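You operate a simulated robot arm through the tools that you are given. There is no shell and no other tool. Be economical: measure what you need, move in short steps, check, and stop when the job is done.

You are at the controls of a simulated robot arm. One attempt, no reset.

Task
Foam the milk in the small steel jug with the steam wand.
Fine: Wand down in the milk before the steam goes on; steam shut before the wand goes up again. Then switch the machine off.

Only the result counts: the job must be done as asked and must still hold three seconds after the hand-in. Knocking over, shifting, dropping, spilling or breaking anything else fails it.

Robot
A 6-joint arm with a two-finger parallel gripper, fixed in place. Base frame: the origin is at the foot of the arm, x ahead of it, y to its left, z up; the work surface is at about z = 900. Units: mm, degrees, N and s.
With the tool pointing down near the work surface it reaches from about 380 to 860 mm from the base axis. Its first joint turns from -115.0 to 115.0 degrees. Payload 4.2 kg.
The TCP is the grasp point between the finger pads, 23 mm short of the fingertips. In the tool frame z runs along the fingers and y along their closing line. The gripper opens to 94 mm. The fingers are 38 mm wide and 10 mm thick; the gripper's body (54 by 96 mm) begins 39 mm behind the TCP.
Orientation is that of the tool frame in the base frame, as a unit quaternion [x, y, z, w]. With the fingers straight down and closing along the base's y, the tool's x points along the base's -x, its y along +y and its z along -z.

Tools
- The arm moves only by the tool arm_command. Its argument "motion" is a list of rows, each an object (a shift or turn left out is 0, a gripper value left out holds the last) with "fingers": the finger opening in mm, from 0 to 94; "xyz": the shift along the tool's x, y, z in mm, a list of three; "rot": the turn, a rotation vector about the tool's x, y, z in degrees, a list of three. In form: [{"fingers": fingers, "xyz": [x, y, z], "rot": [wx, wy, wz]}, ...]. A call has 1 to 10 rows; each row is the pose to reach, as a shift and turn from the pose commanded when the call began, along the tool's axes at that moment. Each row takes 0.2 s and may step no farther than 50 mm and 8.6 degrees from the row before; otherwise, or with a gripper value out of range, the whole call is refused. Where a pose cannot be reached the arm comes as near as it can. A force on the tool above 40 N (or 10 N above the force at the start of the call, whichever is more), or a blocked arm, ends the call early, and 0.2 s more pass. Each finger travels about 108 mm/s and halts on what it meets, pressing with about 28 N; the grip force reading is that of the motor and also rises with nothing between the fingers. The clock runs only during rows and for 0.2 s after the last one: add rows that repeat a pose to give the fingers time. It gives the time, the measured TCP pose, the force on the tool (base axes), the opening and the grip force at its end, in the units of the frame above (readings bear some noise).
- Cameras (640 x 400 px; columns grow to the right, rows downward): "scene" is fixed at [47.1, 649.9, 1689.1]; the picture's right is [-0.78, -0.62, 0.00], its down [-0.27, 0.34, -0.90] and it looks along [0.56, -0.71, -0.43] (base axes); focal length 351 px, centre (320, 200). "wrist" rides on the gripper at [-39, 0, -44] in the tool frame; the picture's right is [0.00, -1.00, 0.00], its down [0.97, 0.00, -0.24] and it looks along [0.24, 0.00, 0.97] (tool axes); focal length 218 px, centre (320, 200). There is no depth. A picture from a camera that has moved, and an enlarged one, comes with that camera's place and axes in the base frame and with its lens.
- get_image(camera): a new picture of that camera. It takes no simulated time.
- move_column(by): slides the trunk up (or, below 0, down) by that many mm; the arm rides with it, the base frame stays. It gives what a move gives, with no picture.
- enlarge(camera, box): a new picture of the part [left, top, right, bottom] of that camera's present view, enlarged. It takes no simulated time.
- finish_job(): hands the job in; it is judged then, once.

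Go step by step. Nothing tells you positions but the pictures and the camera data: compare them with the known pose of the tool, close in by small moves and look again before you grip or let go. The budget is 120 turns and 68 pictures, counting those below and the enlarged ones. Unless the task says otherwise, let go and move clear before handing in, and close with one line.

The tools are called after "Call:" as a command line: name --argument value ..., lists and objects as JSON in quotes. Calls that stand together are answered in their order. arm_command: Moves the arm, as the interface text tells. Its arguments: {"type":"object","properties":{"motion":{"type":"array"}},"required":["motion"]} The other tools are called the same way: move_column (by) slides the trunk up or down; get_image (camera) takes a picture; enlarge (camera, box) takes an enlarged picture of a part of a camera's view; finish_job () hands the job in.

At the start:

```text
time: 0.0
ee_pos: [492.9, 72.4, 1535.1]
ee_rot: [0.0, 1.0, 0.0, 0.001]
wrist_force: [0.6, -0.6, 0.2]
finger_gap: 94.1
gripper_force: 0.0
trunk travel left (down, up): [-921.0, 69.0]
```

scene: 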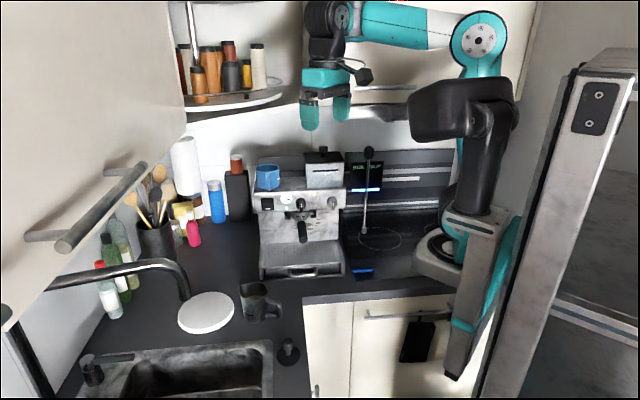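
wrist: 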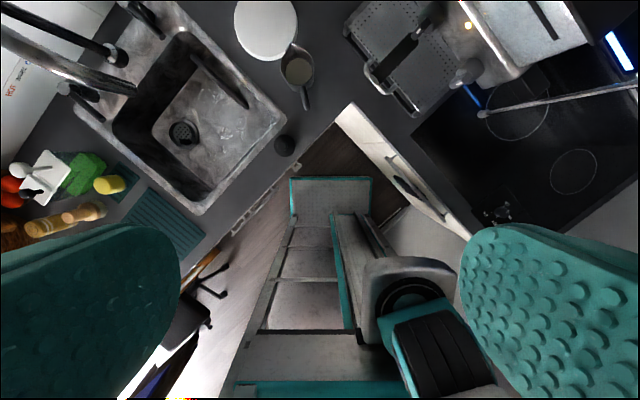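

I see an espresso machine with the jug to its left (in scene picture below it), and a steam wand lever on its side. I enlarge the machine and the jug to find the controls.

Call:
enlarge --camera "scene" --box '[220, 140, 420, 290]'

Call:
enlarge --camera "wrist" --box '[220, 0, 640, 200]'

Call:
enlarge --camera "scene" --box '[200, 250, 340, 370]'

```text
2.67 times, centred on (320, 215) of scene
camera zoom: at [47.1, 649.9, 1689.1], right [-0.78, -0.62, 0.0], down [-0.27, 0.34, -0.9], along [0.56, -0.71, -0.43], focal length 936 px, centre (320, 160)
```

zoom: 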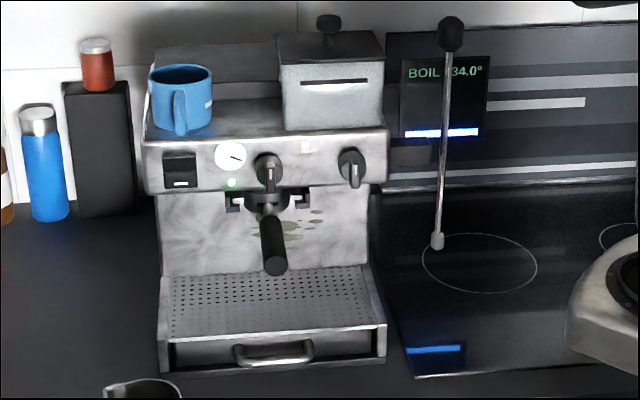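

```text
1.52 times, centred on (430, 100) of wrist
camera zoom: at [529.3, 72.1, 1580.6], right [0.0, -1.0, 0.0], down [-0.97, 0.0, 0.24], along [-0.24, 0.0, -0.97], focal length 333 px, centre (152, 352)
```

zoom: 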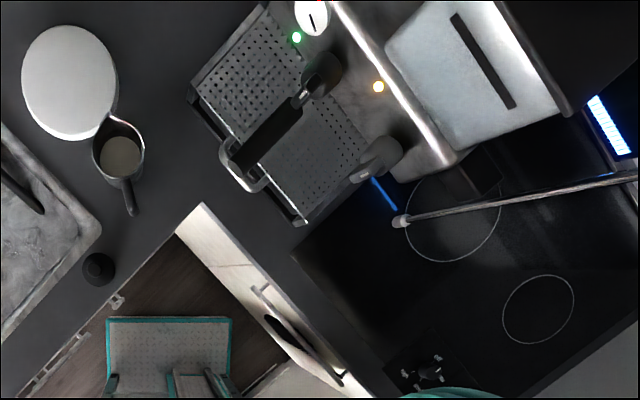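

```text
3.33 times, centred on (270, 310) of scene
camera zoom: at [47.1, 649.9, 1689.1], right [-0.78, -0.62, 0.0], down [-0.27, 0.34, -0.9], along [0.56, -0.71, -0.43], focal length 1170 px, centre (487, -167)
```

zoom: 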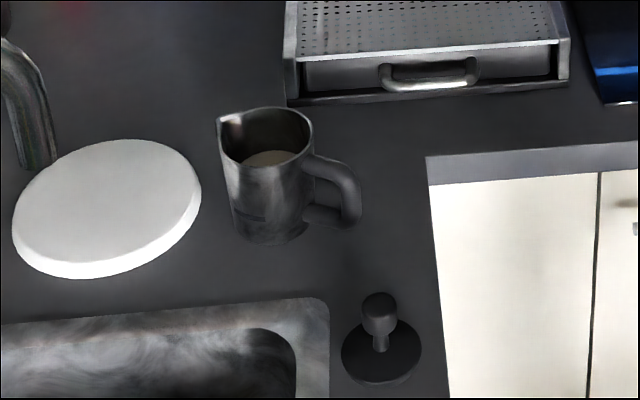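

The machine faces the scene camera. The steam knob is near (642,-164,1199), the wand rod hangs near (596,-292) with its tip at about z 1059, and the jug is near (712,125). The tool hangs clear of the counter, so I lower the trunk and look again from nearer.

Call:
move_column --by -250

```text
time: 2.6
ee_pos: [491.3, 73.0, 1285.0]
ee_rot: [0.0, 1.0, 0.0, 0.001]
wrist_force: [-0.4, -0.1, -0.1]
finger_gap: 93.9
gripper_force: 0.1
trunk travel left (down, up): [-671.0, 319.0]
```

Next I yaw the tool toward the machine's front, in small rows, before tilting it up to look at it.

Call:
arm_command --motion '[{"rot": [0, 0, 8.4]}, {"rot": [0, 0, 16.8]}, {"rot": [0, 0, 25.2]}, {"rot": [0, 0, 33.6]}, {"rot": [0, 0, 42]}, {"rot": [0, 0, 50.4]}]'

Call:
arm_command --motion '[{"rot": [0, -8.5, 0]}, {"rot": [0, -17, 0]}, {"rot": [0, -25.5, 0]}, {"rot": [0, -34, 0]}, {"rot": [0, -42.5, 0]}, {"rot": [0, -51, 0]}]'

Call:
get_image --camera "wrist"

```text
time: 4.0
ee_pos: [490.8, 73.0, 1286.0]
ee_rot: [0.427, 0.904, 0.001, 0.0]
wrist_force: [-0.5, -1.2, -0.1]
finger_gap: 94.1
gripper_force: 0.1
trunk travel left (down, up): [-671.0, 319.0]
```

```text
time: 5.4
ee_pos: [476.5, 99.4, 1307.1]
ee_rot: [0.417, 0.882, -0.093, 0.196]
wrist_force: [0.1, -0.2, 1.3]
finger_gap: 94.3
gripper_force: 0.1
out of reach, approached as far as the arm can: row 1, 2, 3, 4, 5, 6
trunk travel left (down, up): [-671.0, 319.0]
```

```text
62 pictures are left
camera wrist: at [486.7, 87.2, 1366.0], right [-0.77, -0.63, 0.0], down [-0.62, 0.76, -0.19], along [0.12, -0.15, -0.98], focal length 218 px, centre (320, 200)
```

wrist: 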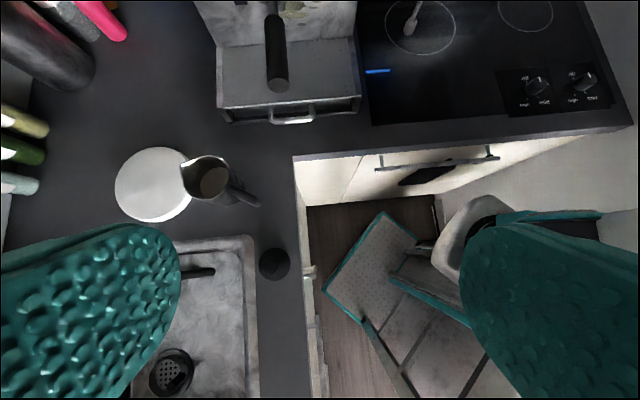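

The jug, with its handle, tray and hob show well here. The tilt stopped at about 25 degrees because of reach, so I shift forward toward the machine and try further.

Call:
arm_command --motion '[{"xyz": [-36, 0, 17]}, {"xyz": [-72, 0, 34]}, {"xyz": [-90, 0, 42]}, {"xyz": [-90, 0, 42]}]'

```text
time: 6.4
ee_pos: [543.4, 36.4, 1334.5]
ee_rot: [0.417, 0.883, -0.094, 0.195]
wrist_force: [-0.6, 0.3, 0.0]
finger_gap: 93.9
gripper_force: 0.0
out of reach, approached as far as the arm can: row 1, 2, 3, 4
trunk travel left (down, up): [-671.0, 319.0]
```

The pitch stayed at 25 degrees even after the shift, so I check how the arm stands in the scene picture.

Call:
get_image --camera "scene"

```text
61 pictures are left
```

scene: 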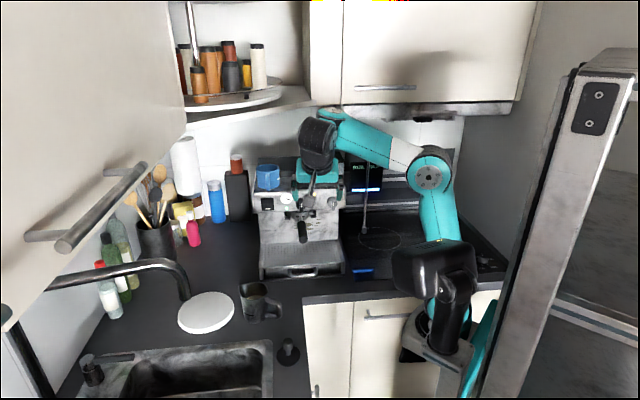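

The arm can work with a modest tilt, since pushing knob and switch with a fingertip needs no horizontal tool. I take close-ups of the front panel and the wand.

Call:
enlarge --camera "scene" --box '[320, 145, 400, 245]'

Call:
enlarge --camera "scene" --box '[250, 180, 350, 230]'

Call:
get_image --camera "wrist"

```text
4.00 times, centred on (360, 195) of scene
camera zoom: at [47.1, 649.9, 1689.1], right [-0.78, -0.62, 0.0], down [-0.27, 0.34, -0.9], along [0.56, -0.71, -0.43], focal length 1404 px, centre (160, 220)
```

zoom: 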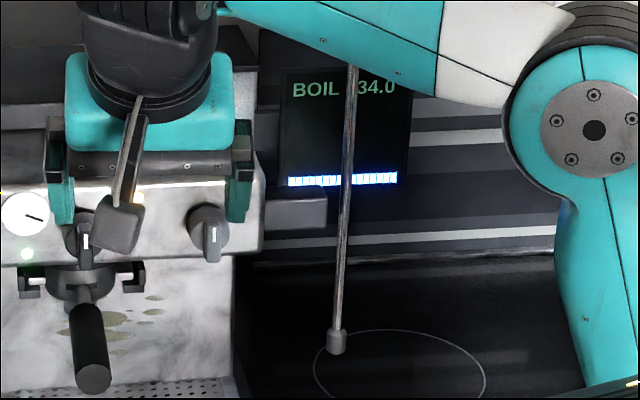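

```text
6.40 times, centred on (300, 205) of scene
camera zoom: at [47.1, 649.9, 1689.1], right [-0.78, -0.62, 0.0], down [-0.27, 0.34, -0.9], along [0.56, -0.71, -0.43], focal length 2247 px, centre (448, 168)
```

zoom: 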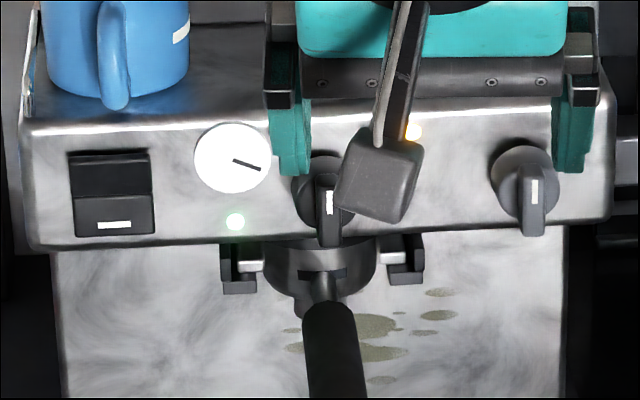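

```text
58 pictures are left
camera wrist: at [553.8, 23.6, 1391.7], right [-0.77, -0.63, 0.0], down [-0.62, 0.76, -0.19], along [0.12, -0.15, -0.98], focal length 218 px, centre (320, 200)
```

wrist: 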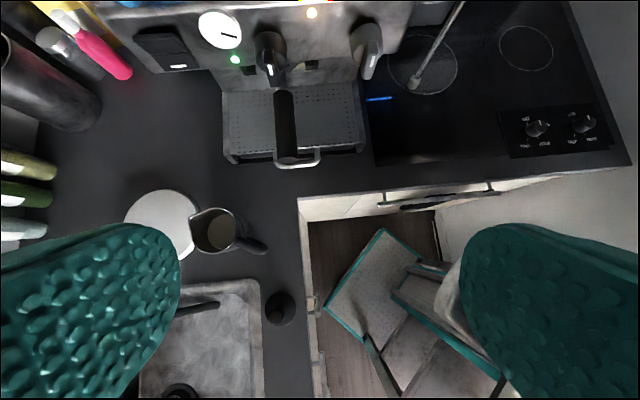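

The jug centre is about (717,125) with the rim at z≈990, and its handle reaches out toward the robot to about (625,95). I straighten the tool, then turn it toward the jug.

Call:
arm_command --motion '[{"rot": [0, 8.5, 0]}, {"rot": [0, 17, 0]}, {"rot": [0, 25.5, 0]}, {"rot": [0, 34, 0]}, {"rot": [0, 42.5, 0]}, {"rot": [0, 51, 0]}]'

Call:
arm_command --motion '[{"rot": [0, 0, -8.5]}, {"rot": [0, 0, -17]}, {"rot": [0, 0, -25.5]}, {"rot": [0, 0, -34]}, {"rot": [0, 0, -42.5]}, {"rot": [0, 0, -51]}, {"rot": [0, 0, -59.5]}, {"rot": [0, 0, -68]}, {"rot": [0, 0, -68]}]'

```text
time: 7.8
ee_pos: [540.0, 37.8, 1319.1]
ee_rot: [0.419, 0.886, 0.086, -0.178]
wrist_force: [0.3, -0.7, 0.7]
finger_gap: 93.7
gripper_force: 0.0
out of reach, approached as far as the arm can: row 6
trunk travel left (down, up): [-671.0, 319.0]
```

```text
time: 8.8
ee_pos: [542.5, 37.1, 1318.6]
ee_rot: [0.149, 0.97, 0.133, -0.142]
wrist_force: [-1.6, 10.8, -15.5]
finger_gap: 93.9
gripper_force: 0.1
trunk travel left (down, up): [-671.0, 319.0]
stopped in row 5: the force on the tool passed its limit (the readings are from after the stop); the commanded pose is now the measured one
```

The tilt overshot to the other side and the turn met a force, so I look before moving on.

Call:
get_image --camera "scene"

Call:
get_image --camera "wrist"

```text
57 pictures are left
```

scene: 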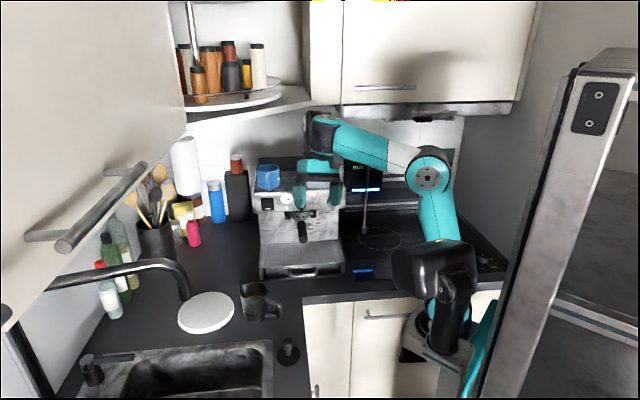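

```text
56 pictures are left
camera wrist: at [586.6, 13.3, 1348.8], right [-0.33, -0.92, -0.21], down [-0.83, 0.17, 0.53], along [-0.45, 0.35, -0.82], focal length 218 px, centre (320, 200)
```

wrist: 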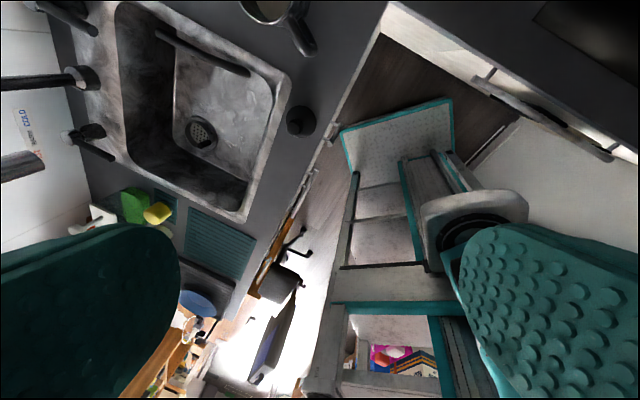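

The tool's side attachment had probably come against the forearm because of the reverse tilt. I turn the tool upright again first.

Call:
arm_command --motion '[{"rot": [4.2, -6.2, 0]}, {"rot": [8.4, -12.4, 0]}, {"rot": [12.7, -18.5, 0]}, {"rot": [12.7, -18.5, 0]}]'

```text
time: 9.8
ee_pos: [542.5, 36.4, 1319.5]
ee_rot: [0.152, 0.988, 0.008, -0.012]
wrist_force: [-0.8, 0.0, 0.4]
finger_gap: 94.1
gripper_force: 0.0
trunk travel left (down, up): [-671.0, 319.0]
```

The tool is upright again. I yaw to face the jug handle and then lower the trunk.

Call:
arm_command --motion '[{"rot": [0, 0, -8.5]}, {"rot": [0, 0, -17]}, {"rot": [0, 0, -25.5]}, {"rot": [0, 0, -34]}, {"rot": [0, 0, -35.5]}]'

Call:
move_column --by -150

Call:
arm_command --motion '[{"rot": [0, -8, 0]}, {"rot": [0, -16, 0]}, {"rot": [0, -24, 0]}, {"rot": [0, -30, 0]}, {"rot": [0, -30, 0]}]'

Call:
get_image --camera "wrist"

```text
time: 11.1
ee_pos: [542.2, 37.3, 1320.1]
ee_rot: [-0.158, 0.987, 0.001, -0.001]
wrist_force: [0.9, 0.0, 0.7]
finger_gap: 93.8
gripper_force: 0.0
trunk travel left (down, up): [-671.0, 319.0]
```

```text
time: 12.8
ee_pos: [540.6, 36.3, 1169.4]
ee_rot: [-0.158, 0.988, 0.0, -0.002]
wrist_force: [0.0, 0.0, 0.1]
finger_gap: 93.9
gripper_force: 0.0
trunk travel left (down, up): [-521.0, 469.0]
```

```text
time: 14.0
ee_pos: [542.0, 37.8, 1169.4]
ee_rot: [-0.152, 0.954, 0.041, 0.255]
wrist_force: [-0.6, -0.1, 0.5]
finger_gap: 94.1
gripper_force: 0.1
out of reach, approached as far as the arm can: row 1
trunk travel left (down, up): [-521.0, 469.0]
```

```text
55 pictures are left
camera wrist: at [551.8, 40.0, 1229.1], right [0.31, -0.95, 0.0], down [-0.91, -0.3, -0.28], along [0.26, 0.09, -0.96], focal length 218 px, centre (320, 200)
```

wrist: 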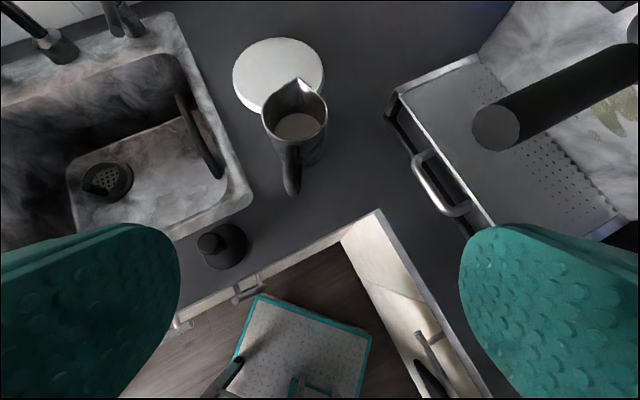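

The tilt of 30 degrees works here and the handle points straight at the tool. I put the handle bar at about (640,107,950) and go to a pre-grasp point about 80 mm short of it.

Call:
arm_command --motion '[{"fingers": 60, "xyz": [2.5, 9, 42]}, {"xyz": [5, 18, 84]}, {"xyz": [7.5, 27, 126]}, {"xyz": [10.3, 35.7, 167]}, {"xyz": [10.3, 35.7, 167]}]'

Call:
get_image --camera "wrist"

Call:
enlarge --camera "scene" --box '[200, 230, 340, 350]'

```text
time: 15.2
ee_pos: [600.0, 95.9, 1018.5]
ee_rot: [-0.151, 0.954, 0.041, 0.254]
wrist_force: [-0.4, -0.3, -0.6]
finger_gap: 60.3
gripper_force: 0.1
trunk travel left (down, up): [-521.0, 469.0]
```

```text
54 pictures are left
camera wrist: at [610.3, 99.1, 1076.7], right [0.31, -0.95, 0.0], down [-0.91, -0.3, -0.27], along [0.26, 0.09, -0.96], focal length 218 px, centre (320, 200)
```

wrist: 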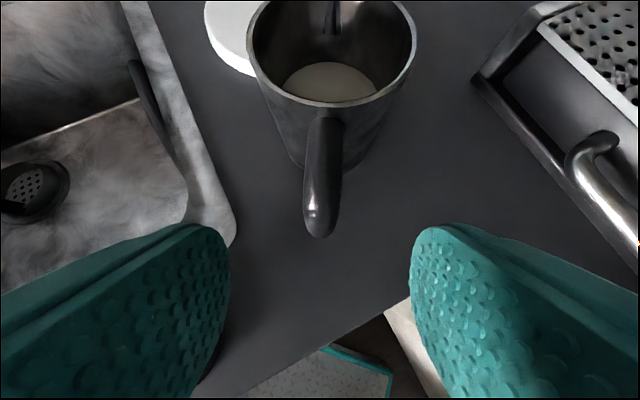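

```text
3.33 times, centred on (270, 290) of scene
camera zoom: at [47.1, 649.9, 1689.1], right [-0.78, -0.62, 0.0], down [-0.27, 0.34, -0.9], along [0.56, -0.71, -0.43], focal length 1170 px, centre (487, -100)
```

zoom: 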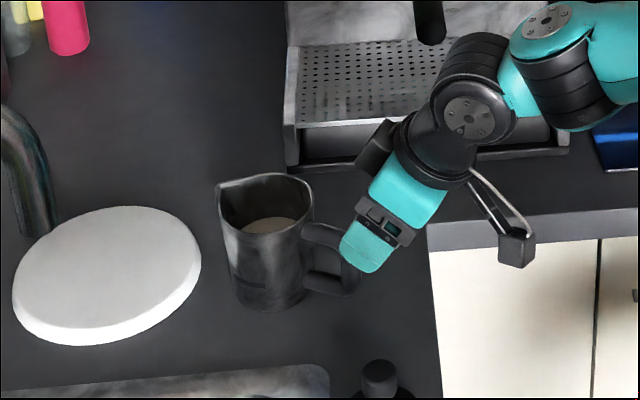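

The handle sits centred between the fingers. I advance about 75 mm along the tool so the handle's outer bar lies between the pads.

Call:
arm_command --motion '[{"xyz": [0.8, 0, 25]}, {"xyz": [1.5, 0, 50]}, {"xyz": [2.3, 0, 68]}, {"xyz": [2.3, 0, 75]}]'

Call:
get_image --camera "wrist"

Call:
enlarge --camera "scene" --box '[200, 230, 340, 350]'

```text
time: 16.2
ee_pos: [633.0, 104.7, 952.2]
ee_rot: [-0.152, 0.954, 0.041, 0.254]
wrist_force: [-0.7, 0.1, -0.1]
finger_gap: 59.9
gripper_force: 0.0
trunk travel left (down, up): [-521.0, 469.0]
```

```text
52 pictures are left
camera wrist: at [644.4, 108.3, 1011.5], right [0.31, -0.95, 0.0], down [-0.91, -0.3, -0.28], along [0.26, 0.09, -0.96], focal length 218 px, centre (320, 200)
```

wrist: 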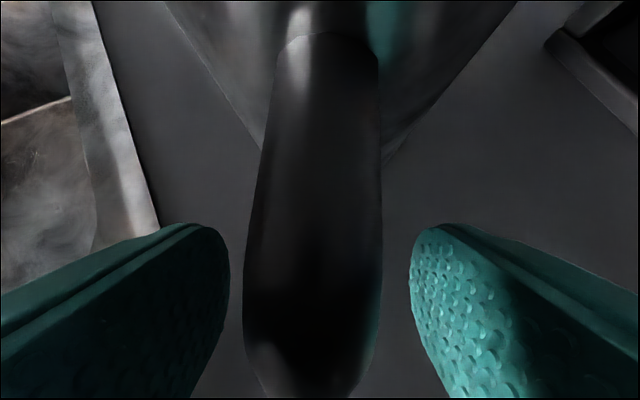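

```text
3.33 times, centred on (270, 290) of scene
camera zoom: at [47.1, 649.9, 1689.1], right [-0.78, -0.62, 0.0], down [-0.27, 0.34, -0.9], along [0.56, -0.71, -0.43], focal length 1170 px, centre (487, -100)
```

zoom: 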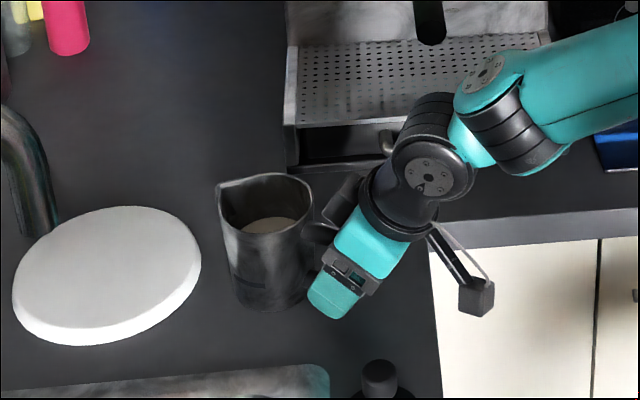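

The handle is between the fingers, nearly centred, so I close on it.

Call:
arm_command --motion '[{"fingers": 30, "xyz": [0, 1, 0]}, {"fingers": 10, "xyz": [0, 1, 0]}, {"fingers": 0, "xyz": [0, 1, 0]}, {"fingers": 0, "xyz": [0, 1, 0]}, {"fingers": 0, "xyz": [0, 1, 0]}]'

Call:
arm_command --motion '[{"xyz": [-3, 0, -5.2]}, {"xyz": [-5, 0, -8.7]}, {"xyz": [-5, 0, -8.7]}]'

Call:
enlarge --camera "scene" --box '[200, 230, 340, 350]'

Call:
get_image --camera "wrist"

```text
time: 17.4
ee_pos: [634.6, 106.7, 952.6]
ee_rot: [-0.151, 0.954, 0.041, 0.254]
wrist_force: [-0.7, 0.6, 0.7]
finger_gap: 18.0
gripper_force: 27.9
trunk travel left (down, up): [-521.0, 469.0]
```

```text
time: 18.2
ee_pos: [635.2, 105.2, 963.1]
ee_rot: [-0.151, 0.954, 0.041, 0.255]
wrist_force: [-0.3, -0.5, -1.6]
finger_gap: 17.8
gripper_force: 27.6
trunk travel left (down, up): [-521.0, 469.0]
```

```text
3.33 times, centred on (270, 290) of scene
camera zoom: at [47.1, 649.9, 1689.1], right [-0.78, -0.62, 0.0], down [-0.27, 0.34, -0.9], along [0.56, -0.71, -0.43], focal length 1170 px, centre (487, -100)
```

zoom: 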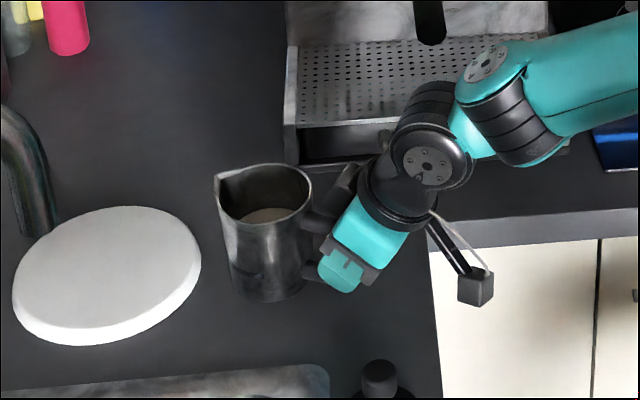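

```text
49 pictures are left
camera wrist: at [644.6, 108.9, 1022.4], right [0.31, -0.95, 0.0], down [-0.91, -0.3, -0.27], along [0.26, 0.09, -0.96], focal length 218 px, centre (320, 200)
```

wrist: 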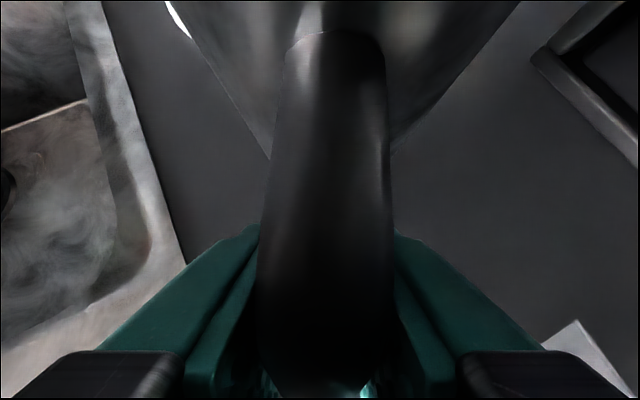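

The jug lifts level and is firmly held; its centre is about 87 mm ahead of the TCP. I raise it with the trunk and back it away toward a clear path in front of the machine.

Call:
move_column --by 50

Call:
arm_command --motion '[{"xyz": [15, -10, -8.7]}, {"xyz": [37, -25, -21]}, {"xyz": [64, -45, -37]}, {"xyz": [91, -65, -52.5]}, {"xyz": [106, -78, -61]}, {"xyz": [108, -80, -62]}]'

```text
time: 19.1
ee_pos: [632.9, 105.1, 1014.0]
ee_rot: [-0.152, 0.954, 0.041, 0.254]
wrist_force: [-0.9, 0.0, -1.6]
finger_gap: 17.6
gripper_force: 28.1
trunk travel left (down, up): [-571.0, 419.0]
```

```text
time: 20.5
ee_pos: [540.1, -9.9, 1013.5]
ee_rot: [-0.151, 0.954, 0.041, 0.255]
wrist_force: [0.1, -0.3, -2.6]
finger_gap: 17.5
gripper_force: 28.2
trunk travel left (down, up): [-571.0, 419.0]
```

Next I swing the jug around in front of the machine, turning it slowly so the handle points straight back at the robot.

Call:
arm_command --motion '[{"xyz": [10, -13, -6], "rot": [1, 0, 1.8]}, {"xyz": [26, -34, -15], "rot": [2.7, 0, 4.7]}, {"xyz": [43, -57, -25], "rot": [4.5, 0, 7.8]}, {"xyz": [61, -80, -35], "rot": [6.3, 0, 10.9]}, {"xyz": [77, -101, -44], "rot": [8, 0, 13.8]}, {"xyz": [87, -114.6, -50.2], "rot": [9, 0, 15.6]}, {"xyz": [87, -114.6, -50.2], "rot": [9, 0, 15.6]}]'

Call:
get_image --camera "wrist"

Call:
get_image --camera "scene"

```text
time: 22.1
ee_pos: [500.2, -158.7, 1001.0]
ee_rot: [-0.001, 0.966, 0.002, 0.257]
wrist_force: [-1.0, 0.1, -1.7]
finger_gap: 17.6
gripper_force: 28.1
out of reach, approached as far as the arm can: row 3, 4, 5, 6, 7
trunk travel left (down, up): [-571.0, 419.0]
```

```text
48 pictures are left
camera wrist: at [511.7, -157.8, 1059.5], right [0.0, -1.0, 0.0], down [-0.96, 0.0, -0.27], along [0.27, 0.0, -0.96], focal length 218 px, centre (320, 200)
```

wrist: 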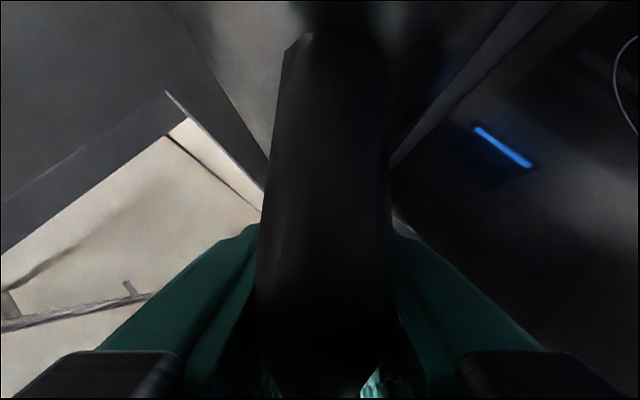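

```text
47 pictures are left
```

scene: 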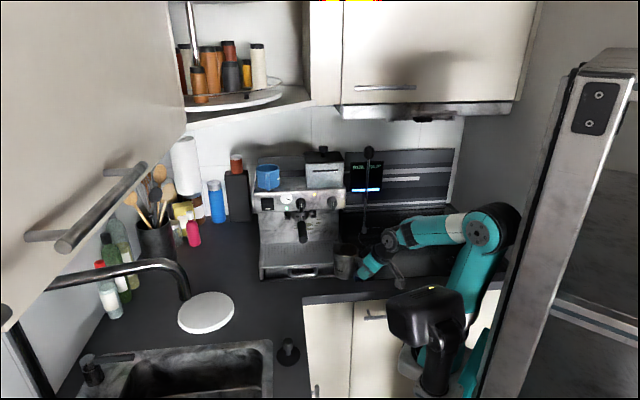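

The arm's inner reach limit holds the jug a bit nearer to the tray than planned. I zoom in to check the clearance.

Call:
enlarge --camera "scene" --box '[240, 140, 440, 300]'

```text
2.50 times, centred on (340, 220) of scene
camera zoom: at [47.1, 649.9, 1689.1], right [-0.78, -0.62, 0.0], down [-0.27, 0.34, -0.9], along [0.56, -0.71, -0.43], focal length 878 px, centre (270, 150)
```

zoom: 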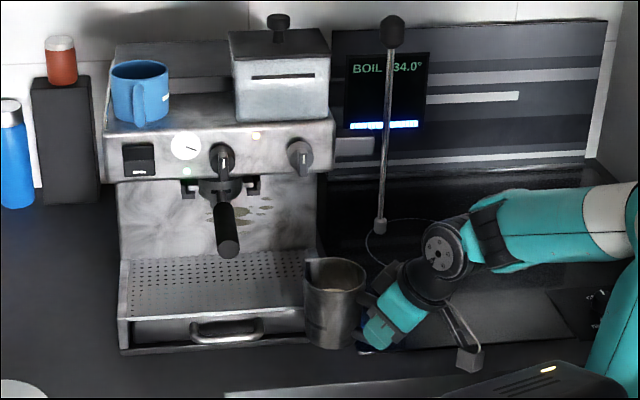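

The jug clears the tray front. I move it outward and to the right of the machine, turning it so the gripper keeps its reach.

Call:
arm_command --motion '[{"xyz": [5, -11, -3], "rot": [-2, 0, -3.5]}, {"xyz": [13, -28, -7], "rot": [-5, 0, -8.7]}, {"xyz": [21, -48, -12], "rot": [-8.8, 0, -15.2]}, {"xyz": [27, -62, -15.5], "rot": [-11.4, 0, -19.7]}, {"xyz": [29.4, -68, -17], "rot": [-12.5, 0, -21.65]}, {"xyz": [29.4, -68, -17], "rot": [-12.5, 0, -21.65]}]'

Call:
enlarge --camera "scene" --box '[280, 140, 440, 290]'

```text
time: 23.5
ee_pos: [467.1, -223.5, 1001.1]
ee_rot: [-0.21, 0.943, 0.056, 0.251]
wrist_force: [-0.2, -0.6, -1.6]
finger_gap: 17.8
gripper_force: 27.9
trunk travel left (down, up): [-571.0, 419.0]
```

```text
2.67 times, centred on (360, 215) of scene
camera zoom: at [47.1, 649.9, 1689.1], right [-0.78, -0.62, 0.0], down [-0.27, 0.34, -0.9], along [0.56, -0.71, -0.43], focal length 936 px, centre (213, 160)
```

zoom: 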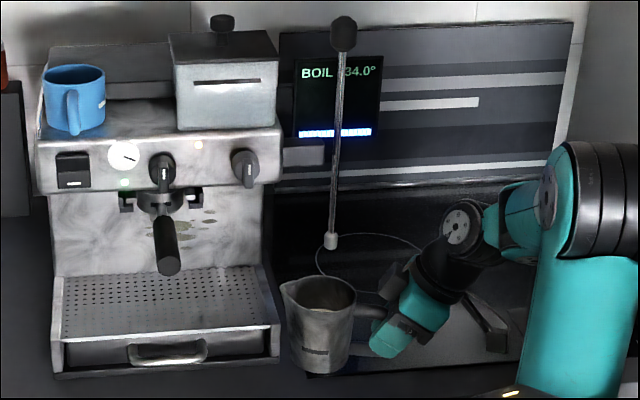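

The jug now stands right of the tray, below the wand tip's level. I move about two thirds of the way under the wand and compare again.

Call:
arm_command --motion '[{"xyz": [0.9, -14, 2]}, {"xyz": [2, -34, 5]}, {"xyz": [3.2, -56, 8.5]}, {"xyz": [4.3, -73.7, 11.4]}, {"xyz": [4.3, -73.7, 11.4]}]'

Call:
enlarge --camera "scene" --box '[280, 140, 440, 290]'

Call:
get_image --camera "wrist"

```text
time: 24.7
ee_pos: [500.6, -289.4, 987.4]
ee_rot: [-0.21, 0.943, 0.057, 0.251]
wrist_force: [-0.3, 0.2, -2.0]
finger_gap: 17.8
gripper_force: 28.2
trunk travel left (down, up): [-571.0, 419.0]
```

```text
2.67 times, centred on (360, 215) of scene
camera zoom: at [47.1, 649.9, 1689.1], right [-0.78, -0.62, 0.0], down [-0.27, 0.34, -0.9], along [0.56, -0.71, -0.43], focal length 936 px, centre (213, 160)
```

zoom: 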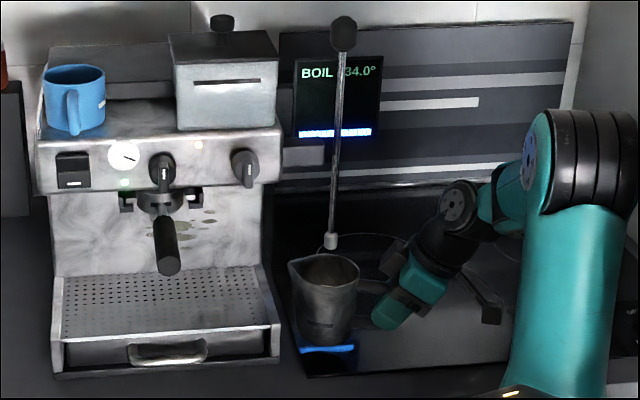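

```text
43 pictures are left
camera wrist: at [510.6, -285.1, 1047.0], right [0.42, -0.91, 0.0], down [-0.87, -0.41, -0.27], along [0.25, 0.12, -0.96], focal length 218 px, centre (320, 200)
```

wrist: 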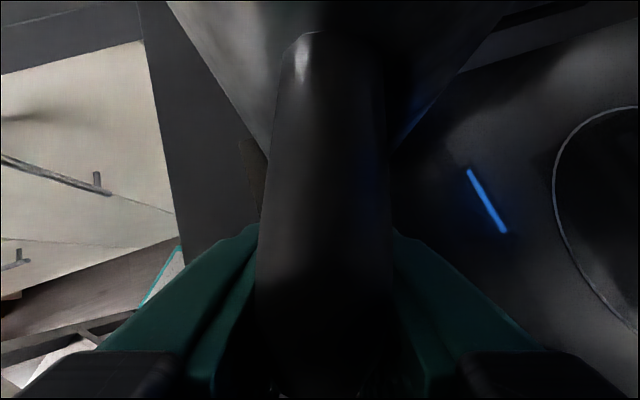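

I finish the last bit sideways under the wand and lower most of the way to the hob.

Call:
arm_command --motion '[{"xyz": [-0.5, -10, 0.4]}, {"xyz": [-1.5, -24, 0.9]}, {"xyz": [-1.9, -30.8, 1.1]}, {"xyz": [4, -30.8, 12]}, {"xyz": [10.6, -30.8, 22.7]}, {"xyz": [10.6, -30.8, 22.7]}]'

Call:
arm_command --motion '[{"xyz": [1.5, 0, 2.6]}, {"xyz": [3, 0, 5.2]}, {"xyz": [3, 0, 5.2]}]'

Call:
enlarge --camera "scene" --box '[280, 180, 400, 280]'

```text
time: 26.1
ee_pos: [515.0, -316.0, 964.1]
ee_rot: [-0.21, 0.943, 0.056, 0.251]
wrist_force: [-1.3, 0.1, -1.1]
finger_gap: 17.6
gripper_force: 28.0
trunk travel left (down, up): [-571.0, 419.0]
```

```text
time: 26.9
ee_pos: [514.9, -316.8, 958.6]
ee_rot: [-0.209, 0.944, 0.056, 0.25]
wrist_force: [-0.1, 0.8, -1.6]
finger_gap: 17.8
gripper_force: 28.6
trunk travel left (down, up): [-571.0, 419.0]
```

```text
4.00 times, centred on (340, 230) of scene
camera zoom: at [47.1, 649.9, 1689.1], right [-0.78, -0.62, 0.0], down [-0.27, 0.34, -0.9], along [0.56, -0.71, -0.43], focal length 1404 px, centre (240, 80)
```

zoom: 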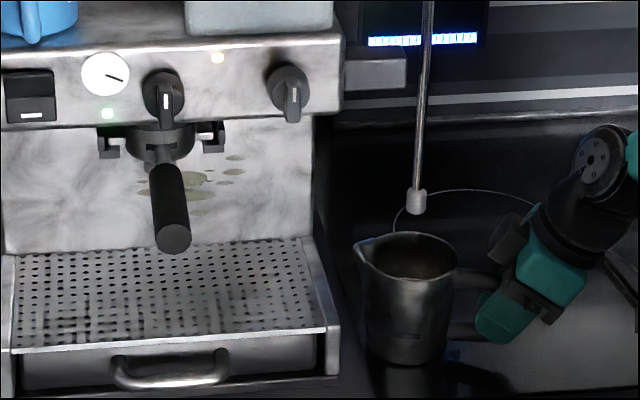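

Not yet touching, so I lower a few more millimetres and watch the force.

Call:
arm_command --motion '[{"xyz": [0.75, 0, 1.3]}, {"xyz": [1.5, 0, 2.6]}, {"xyz": [2, 0, 3.46]}]'

```text
time: 27.7
ee_pos: [515.4, -317.3, 955.3]
ee_rot: [-0.21, 0.943, 0.056, 0.252]
wrist_force: [-3.5, -2.4, 19.8]
finger_gap: 17.9
gripper_force: 27.8
trunk travel left (down, up): [-571.0, 419.0]
```

The jug has touched down. I ease up a millimetre, open, and draw the gripper back along its own axis.

Call:
arm_command --motion '[{"xyz": [-0.5, 0, -0.9]}, {"xyz": [-0.5, 0, -0.9], "fingers": 30}, {"xyz": [-0.5, 0, -0.9], "fingers": 45}, {"xyz": [-0.5, 0, -0.9], "fingers": 45}]'

Call:
arm_command --motion '[{"xyz": [0, 0, -20]}, {"xyz": [0, 0, -50]}, {"xyz": [0, 0, -80]}, {"xyz": [0, 0, -80]}]'

Call:
get_image --camera "wrist"

Call:
enlarge --camera "scene" --box '[300, 130, 420, 280]'

```text
time: 28.7
ee_pos: [514.7, -316.6, 955.3]
ee_rot: [-0.209, 0.943, 0.057, 0.252]
wrist_force: [-0.1, 0.5, 0.4]
finger_gap: 44.9
gripper_force: 0.1
trunk travel left (down, up): [-571.0, 419.0]
```

```text
time: 29.7
ee_pos: [479.7, -334.5, 1024.3]
ee_rot: [-0.21, 0.943, 0.057, 0.251]
wrist_force: [0.6, 0.2, 0.2]
finger_gap: 45.0
gripper_force: 0.0
trunk travel left (down, up): [-571.0, 419.0]
```

```text
41 pictures are left
camera wrist: at [489.2, -329.8, 1083.9], right [0.42, -0.91, 0.0], down [-0.87, -0.41, -0.27], along [0.25, 0.12, -0.96], focal length 218 px, centre (320, 200)
```

wrist: 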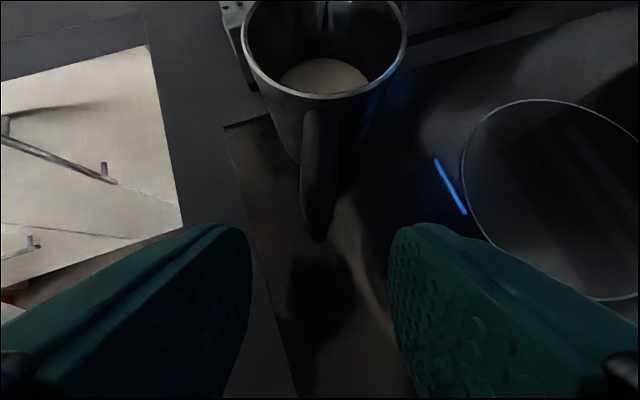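

```text
2.67 times, centred on (360, 205) of scene
camera zoom: at [47.1, 649.9, 1689.1], right [-0.78, -0.62, 0.0], down [-0.27, 0.34, -0.9], along [0.56, -0.71, -0.43], focal length 936 px, centre (213, 187)
```

zoom: 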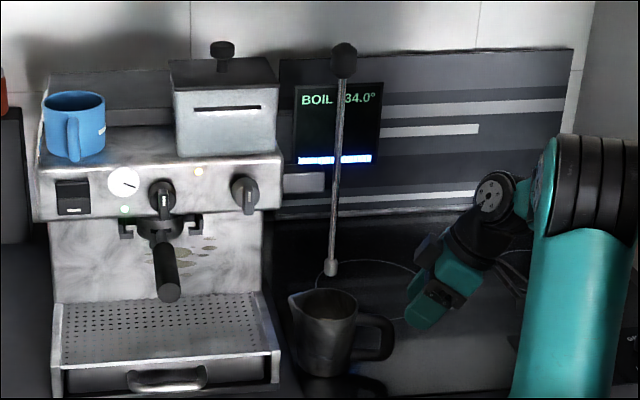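

The jug stands on the hob around (598,-284). I raise the trunk to see wand and jug together from above.

Call:
move_column --by 280

Call:
get_image --camera "wrist"

Call:
get_image --camera "scene"

```text
time: 32.5
ee_pos: [480.2, -334.5, 1305.4]
ee_rot: [-0.209, 0.943, 0.057, 0.251]
wrist_force: [0.1, 0.0, -0.4]
finger_gap: 45.1
gripper_force: 0.1
trunk travel left (down, up): [-851.0, 139.0]
```

```text
39 pictures are left
camera wrist: at [489.3, -329.9, 1363.5], right [0.42, -0.91, 0.0], down [-0.87, -0.41, -0.27], along [0.25, 0.12, -0.96], focal length 218 px, centre (320, 200)
```

wrist: 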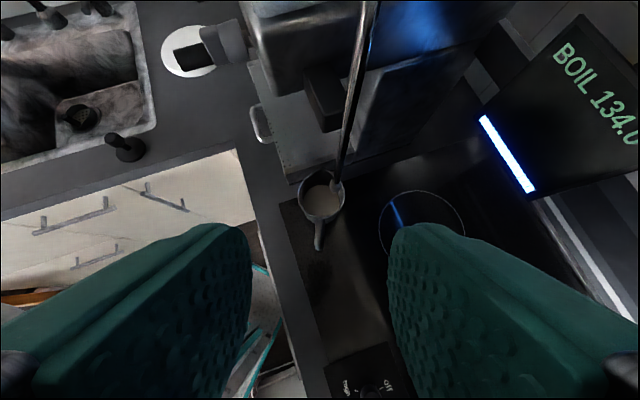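

```text
38 pictures are left
```

scene: 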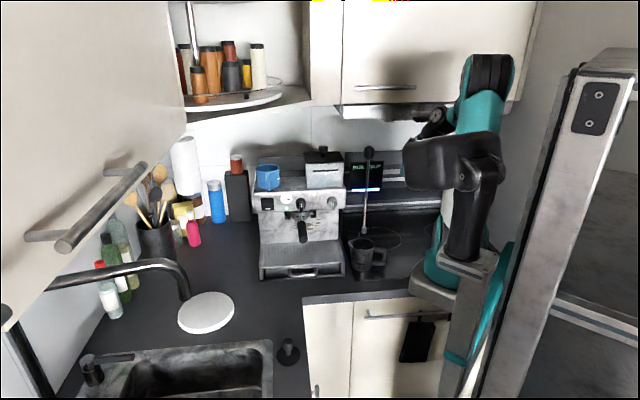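

Both wand and jug are now in one view; I enlarge it to measure the offset between tip and jug.

Call:
enlarge --camera "wrist" --box '[240, 0, 480, 250]'

Call:
enlarge --camera "scene" --box '[330, 140, 410, 280]'

```text
1.60 times, centred on (360, 125) of wrist
camera zoom: at [489.3, -329.9, 1363.5], right [0.42, -0.91, 0.0], down [-0.87, -0.41, -0.27], along [0.25, 0.12, -0.96], focal length 349 px, centre (256, 320)
```

zoom: 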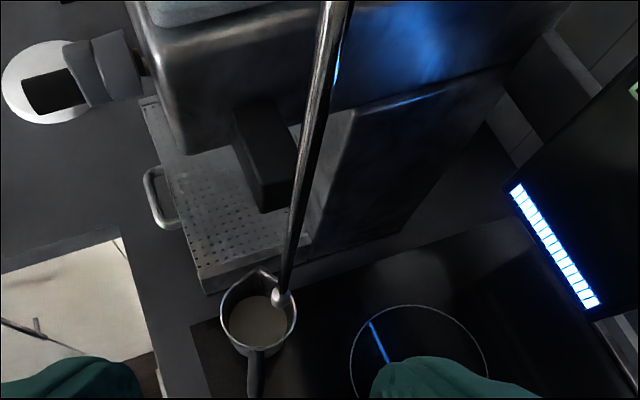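

```text
2.86 times, centred on (370, 210) of scene
camera zoom: at [47.1, 649.9, 1689.1], right [-0.78, -0.62, 0.0], down [-0.27, 0.34, -0.9], along [0.56, -0.71, -0.43], focal length 1003 px, centre (177, 171)
```

zoom: 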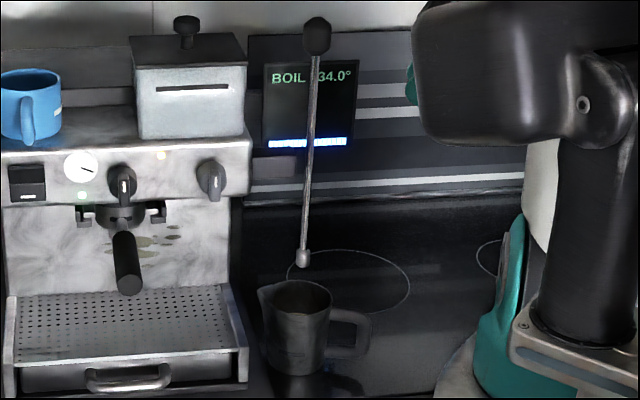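

The wand tip is about 19 mm off the jug's centre toward −y. I go back down, grip the handle again and shift the jug by that amount.

Call:
move_column --by -280

Call:
arm_command --motion '[{"xyz": [0, 0, 30]}, {"xyz": [0, 0, 60]}, {"xyz": [0, 0, 80]}, {"xyz": [0, 0, 80]}]'

Call:
arm_command --motion '[{"fingers": 25}, {"fingers": 5}, {"fingers": 0}, {"fingers": 0}]'

```text
time: 35.4
ee_pos: [479.4, -334.0, 1023.5]
ee_rot: [-0.21, 0.943, 0.057, 0.251]
wrist_force: [0.0, -0.4, 1.0]
finger_gap: 45.1
gripper_force: 0.1
trunk travel left (down, up): [-571.0, 419.0]
```

```text
time: 36.4
ee_pos: [513.7, -317.6, 954.4]
ee_rot: [-0.211, 0.943, 0.057, 0.251]
wrist_force: [-0.6, 0.0, -0.3]
finger_gap: 45.1
gripper_force: 0.1
trunk travel left (down, up): [-571.0, 419.0]
```

```text
time: 37.4
ee_pos: [514.2, -317.8, 955.8]
ee_rot: [-0.209, 0.943, 0.056, 0.251]
wrist_force: [0.2, 0.0, 0.8]
finger_gap: 17.7
gripper_force: 28.1
trunk travel left (down, up): [-571.0, 419.0]
```

Handle gripped again; now a 3 mm lift, an 18 mm sideways move and back down.

Call:
arm_command --motion '[{"xyz": [-1.5, 0, -2.6]}, {"xyz": [0, -6, -3.4]}, {"xyz": [1.5, -13, -4.3]}, {"xyz": [2.7, -17.6, -5]}, {"xyz": [2.7, -17.6, -5]}, {"xyz": [4.2, -17.6, -2.4]}, {"xyz": [4.4, -17.6, -2]}]'

Call:
arm_command --motion '[{"fingers": 30}, {"fingers": 45}, {"fingers": 45}]'

Call:
arm_command --motion '[{"xyz": [0, 0, -20]}, {"xyz": [0, 0, -50]}, {"xyz": [0, 0, -80]}, {"xyz": [0, 0, -80]}]'

Call:
move_column --by 280

Call:
enlarge --camera "wrist" --box '[240, 0, 480, 250]'

Call:
enlarge --camera "scene" --box '[330, 140, 410, 280]'

```text
time: 39.0
ee_pos: [519.8, -334.7, 954.8]
ee_rot: [-0.21, 0.943, 0.056, 0.252]
wrist_force: [-1.2, 0.1, 6.4]
finger_gap: 18.1
gripper_force: 28.4
trunk travel left (down, up): [-571.0, 419.0]
```

```text
time: 39.8
ee_pos: [520.1, -335.3, 955.9]
ee_rot: [-0.21, 0.943, 0.057, 0.25]
wrist_force: [-0.6, -1.3, 0.5]
finger_gap: 44.8
gripper_force: 0.2
trunk travel left (down, up): [-571.0, 419.0]
```

```text
time: 40.8
ee_pos: [481.2, -353.4, 1024.5]
ee_rot: [-0.209, 0.943, 0.056, 0.251]
wrist_force: [-0.1, 0.1, -0.1]
finger_gap: 44.7
gripper_force: 0.2
trunk travel left (down, up): [-571.0, 419.0]
```

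```text
time: 43.6
ee_pos: [482.1, -352.8, 1305.4]
ee_rot: [-0.209, 0.944, 0.056, 0.25]
wrist_force: [-0.1, -0.3, 0.8]
finger_gap: 44.9
gripper_force: 0.1
trunk travel left (down, up): [-851.0, 139.0]
```

```text
1.60 times, centred on (360, 125) of wrist
camera zoom: at [492.0, -347.9, 1363.5], right [0.42, -0.91, 0.0], down [-0.87, -0.41, -0.27], along [0.25, 0.12, -0.96], focal length 349 px, centre (256, 320)
```

zoom: 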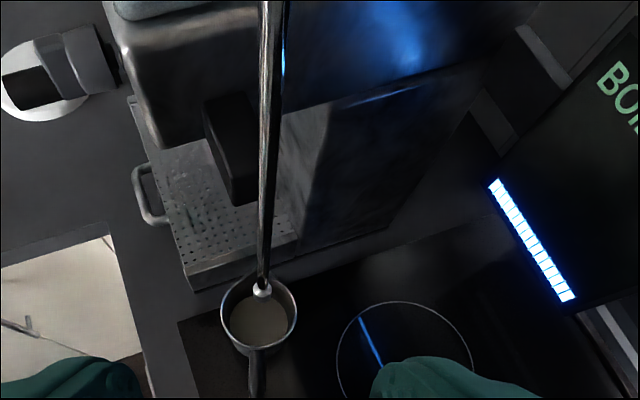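

```text
2.86 times, centred on (370, 210) of scene
camera zoom: at [47.1, 649.9, 1689.1], right [-0.78, -0.62, 0.0], down [-0.27, 0.34, -0.9], along [0.56, -0.71, -0.43], focal length 1003 px, centre (177, 171)
```

zoom: 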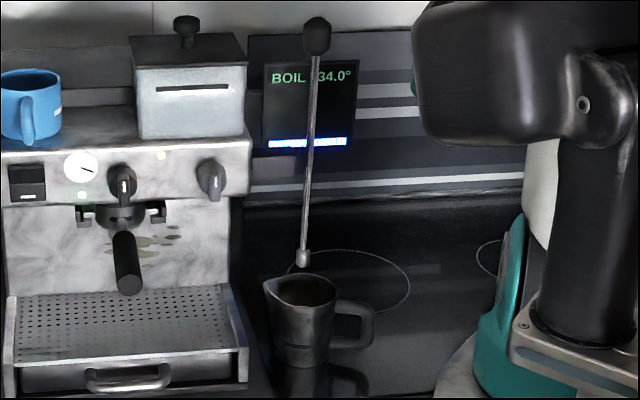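

The tip is now centred over the jug in both views. The black wand handle is at about z 1340, so I raise the trunk to see it in the wrist camera.

Call:
move_column --by 90

Call:
get_image --camera "wrist"

Call:
enlarge --camera "scene" --box '[350, 140, 390, 200]'

```text
time: 44.9
ee_pos: [482.0, -351.8, 1394.1]
ee_rot: [-0.21, 0.943, 0.057, 0.251]
wrist_force: [-0.5, -0.8, -0.7]
finger_gap: 45.0
gripper_force: 0.1
trunk travel left (down, up): [-941.0, 49.0]
```

```text
33 pictures are left
camera wrist: at [492.1, -348.0, 1453.5], right [0.42, -0.91, 0.0], down [-0.87, -0.41, -0.27], along [0.25, 0.12, -0.96], focal length 218 px, centre (320, 200)
```

wrist: 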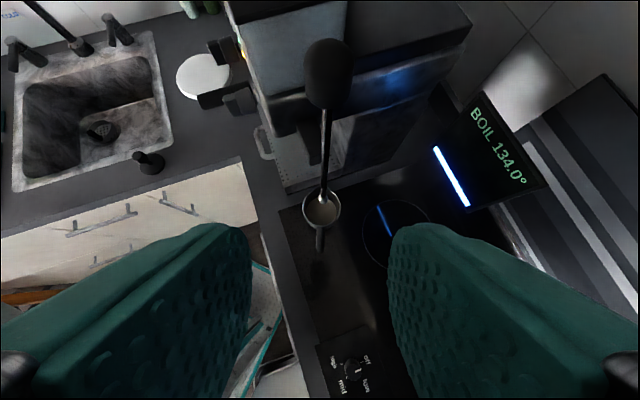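

```text
6.67 times, centred on (370, 170) of scene
camera zoom: at [47.1, 649.9, 1689.1], right [-0.78, -0.62, 0.0], down [-0.27, 0.34, -0.9], along [0.56, -0.71, -0.43], focal length 2340 px, centre (-13, 400)
```

zoom: 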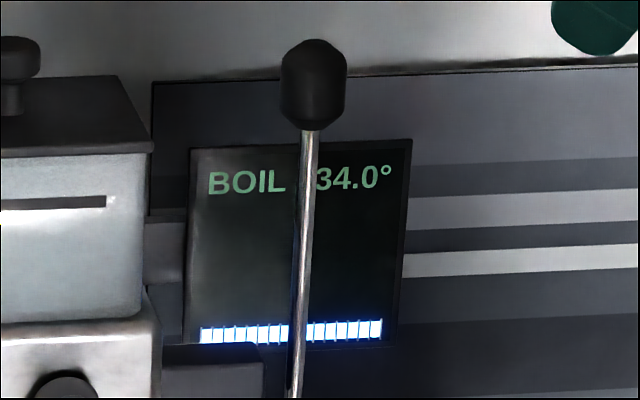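

The knob of the wand is at about (600,-303,1340), 32 mm wide. I open to 60 and move the fingers around it.

Call:
arm_command --motion '[{"fingers": 60, "xyz": [-2, -5.3, 2]}, {"xyz": [-25, -5.3, 30]}, {"xyz": [-48, -5.3, 56]}, {"xyz": [-70, -5.3, 81]}, {"xyz": [-88.6, -5.3, 102]}, {"xyz": [-88.6, -5.3, 102]}]'

Call:
get_image --camera "wrist"

Call:
enlarge --camera "scene" --box '[300, 110, 420, 200]'

```text
time: 46.3
ee_pos: [600.7, -303.9, 1350.4]
ee_rot: [-0.209, 0.943, 0.057, 0.251]
wrist_force: [-0.6, 0.6, 0.0]
finger_gap: 60.2
gripper_force: 0.1
trunk travel left (down, up): [-941.0, 49.0]
```

```text
31 pictures are left
camera wrist: at [611.3, -299.0, 1409.4], right [0.42, -0.91, 0.0], down [-0.87, -0.41, -0.27], along [0.25, 0.12, -0.96], focal length 218 px, centre (320, 200)
```

wrist: 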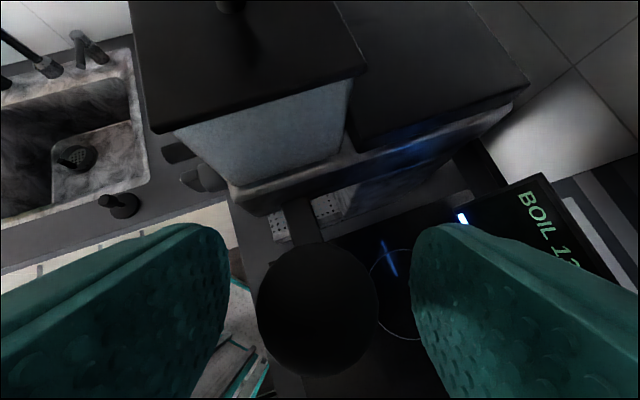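

```text
4.44 times, centred on (360, 155) of scene
camera zoom: at [47.1, 649.9, 1689.1], right [-0.78, -0.62, 0.0], down [-0.27, 0.34, -0.9], along [0.56, -0.71, -0.43], focal length 1560 px, centre (142, 400)
```

zoom: 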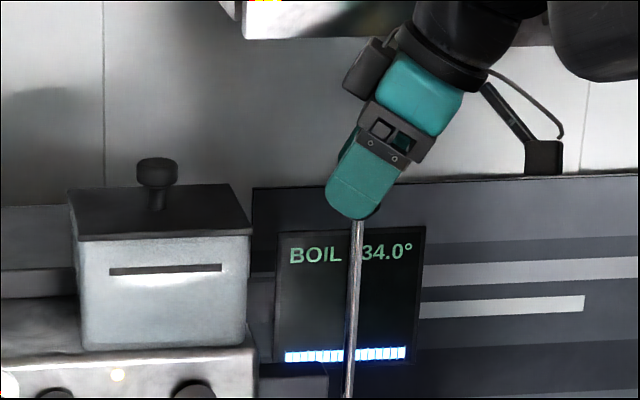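

The knob sits centred between the fingers. I close on it.

Call:
arm_command --motion '[{"fingers": 40}, {"fingers": 20}, {"fingers": 0}, {"fingers": 0}]'

Call:
arm_command --motion '[{"xyz": [3, 0, 5.2]}, {"xyz": [7.5, 0, 13]}, {"xyz": [12.5, 0, 21.65]}, {"xyz": [12.5, 0, 21.65]}]'

Call:
enlarge --camera "scene" --box '[290, 130, 430, 280]'

```text
time: 47.3
ee_pos: [602.7, -303.2, 1351.3]
ee_rot: [-0.209, 0.943, 0.057, 0.251]
wrist_force: [-0.4, 3.4, -0.7]
finger_gap: 30.9
gripper_force: 45.0
trunk travel left (down, up): [-941.0, 49.0]
```

```text
time: 48.3
ee_pos: [600.1, -304.1, 1326.0]
ee_rot: [-0.21, 0.943, 0.057, 0.252]
wrist_force: [5.0, 3.5, -0.8]
finger_gap: 30.6
gripper_force: 45.1
trunk travel left (down, up): [-941.0, 49.0]
```

```text
2.67 times, centred on (360, 205) of scene
camera zoom: at [47.1, 649.9, 1689.1], right [-0.78, -0.62, 0.0], down [-0.27, 0.34, -0.9], along [0.56, -0.71, -0.43], focal length 936 px, centre (213, 187)
```

zoom: 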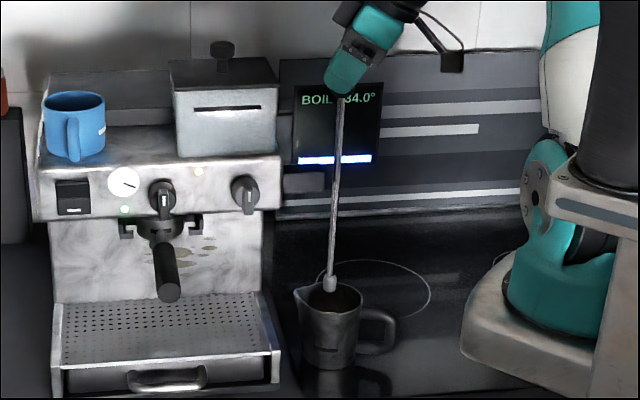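

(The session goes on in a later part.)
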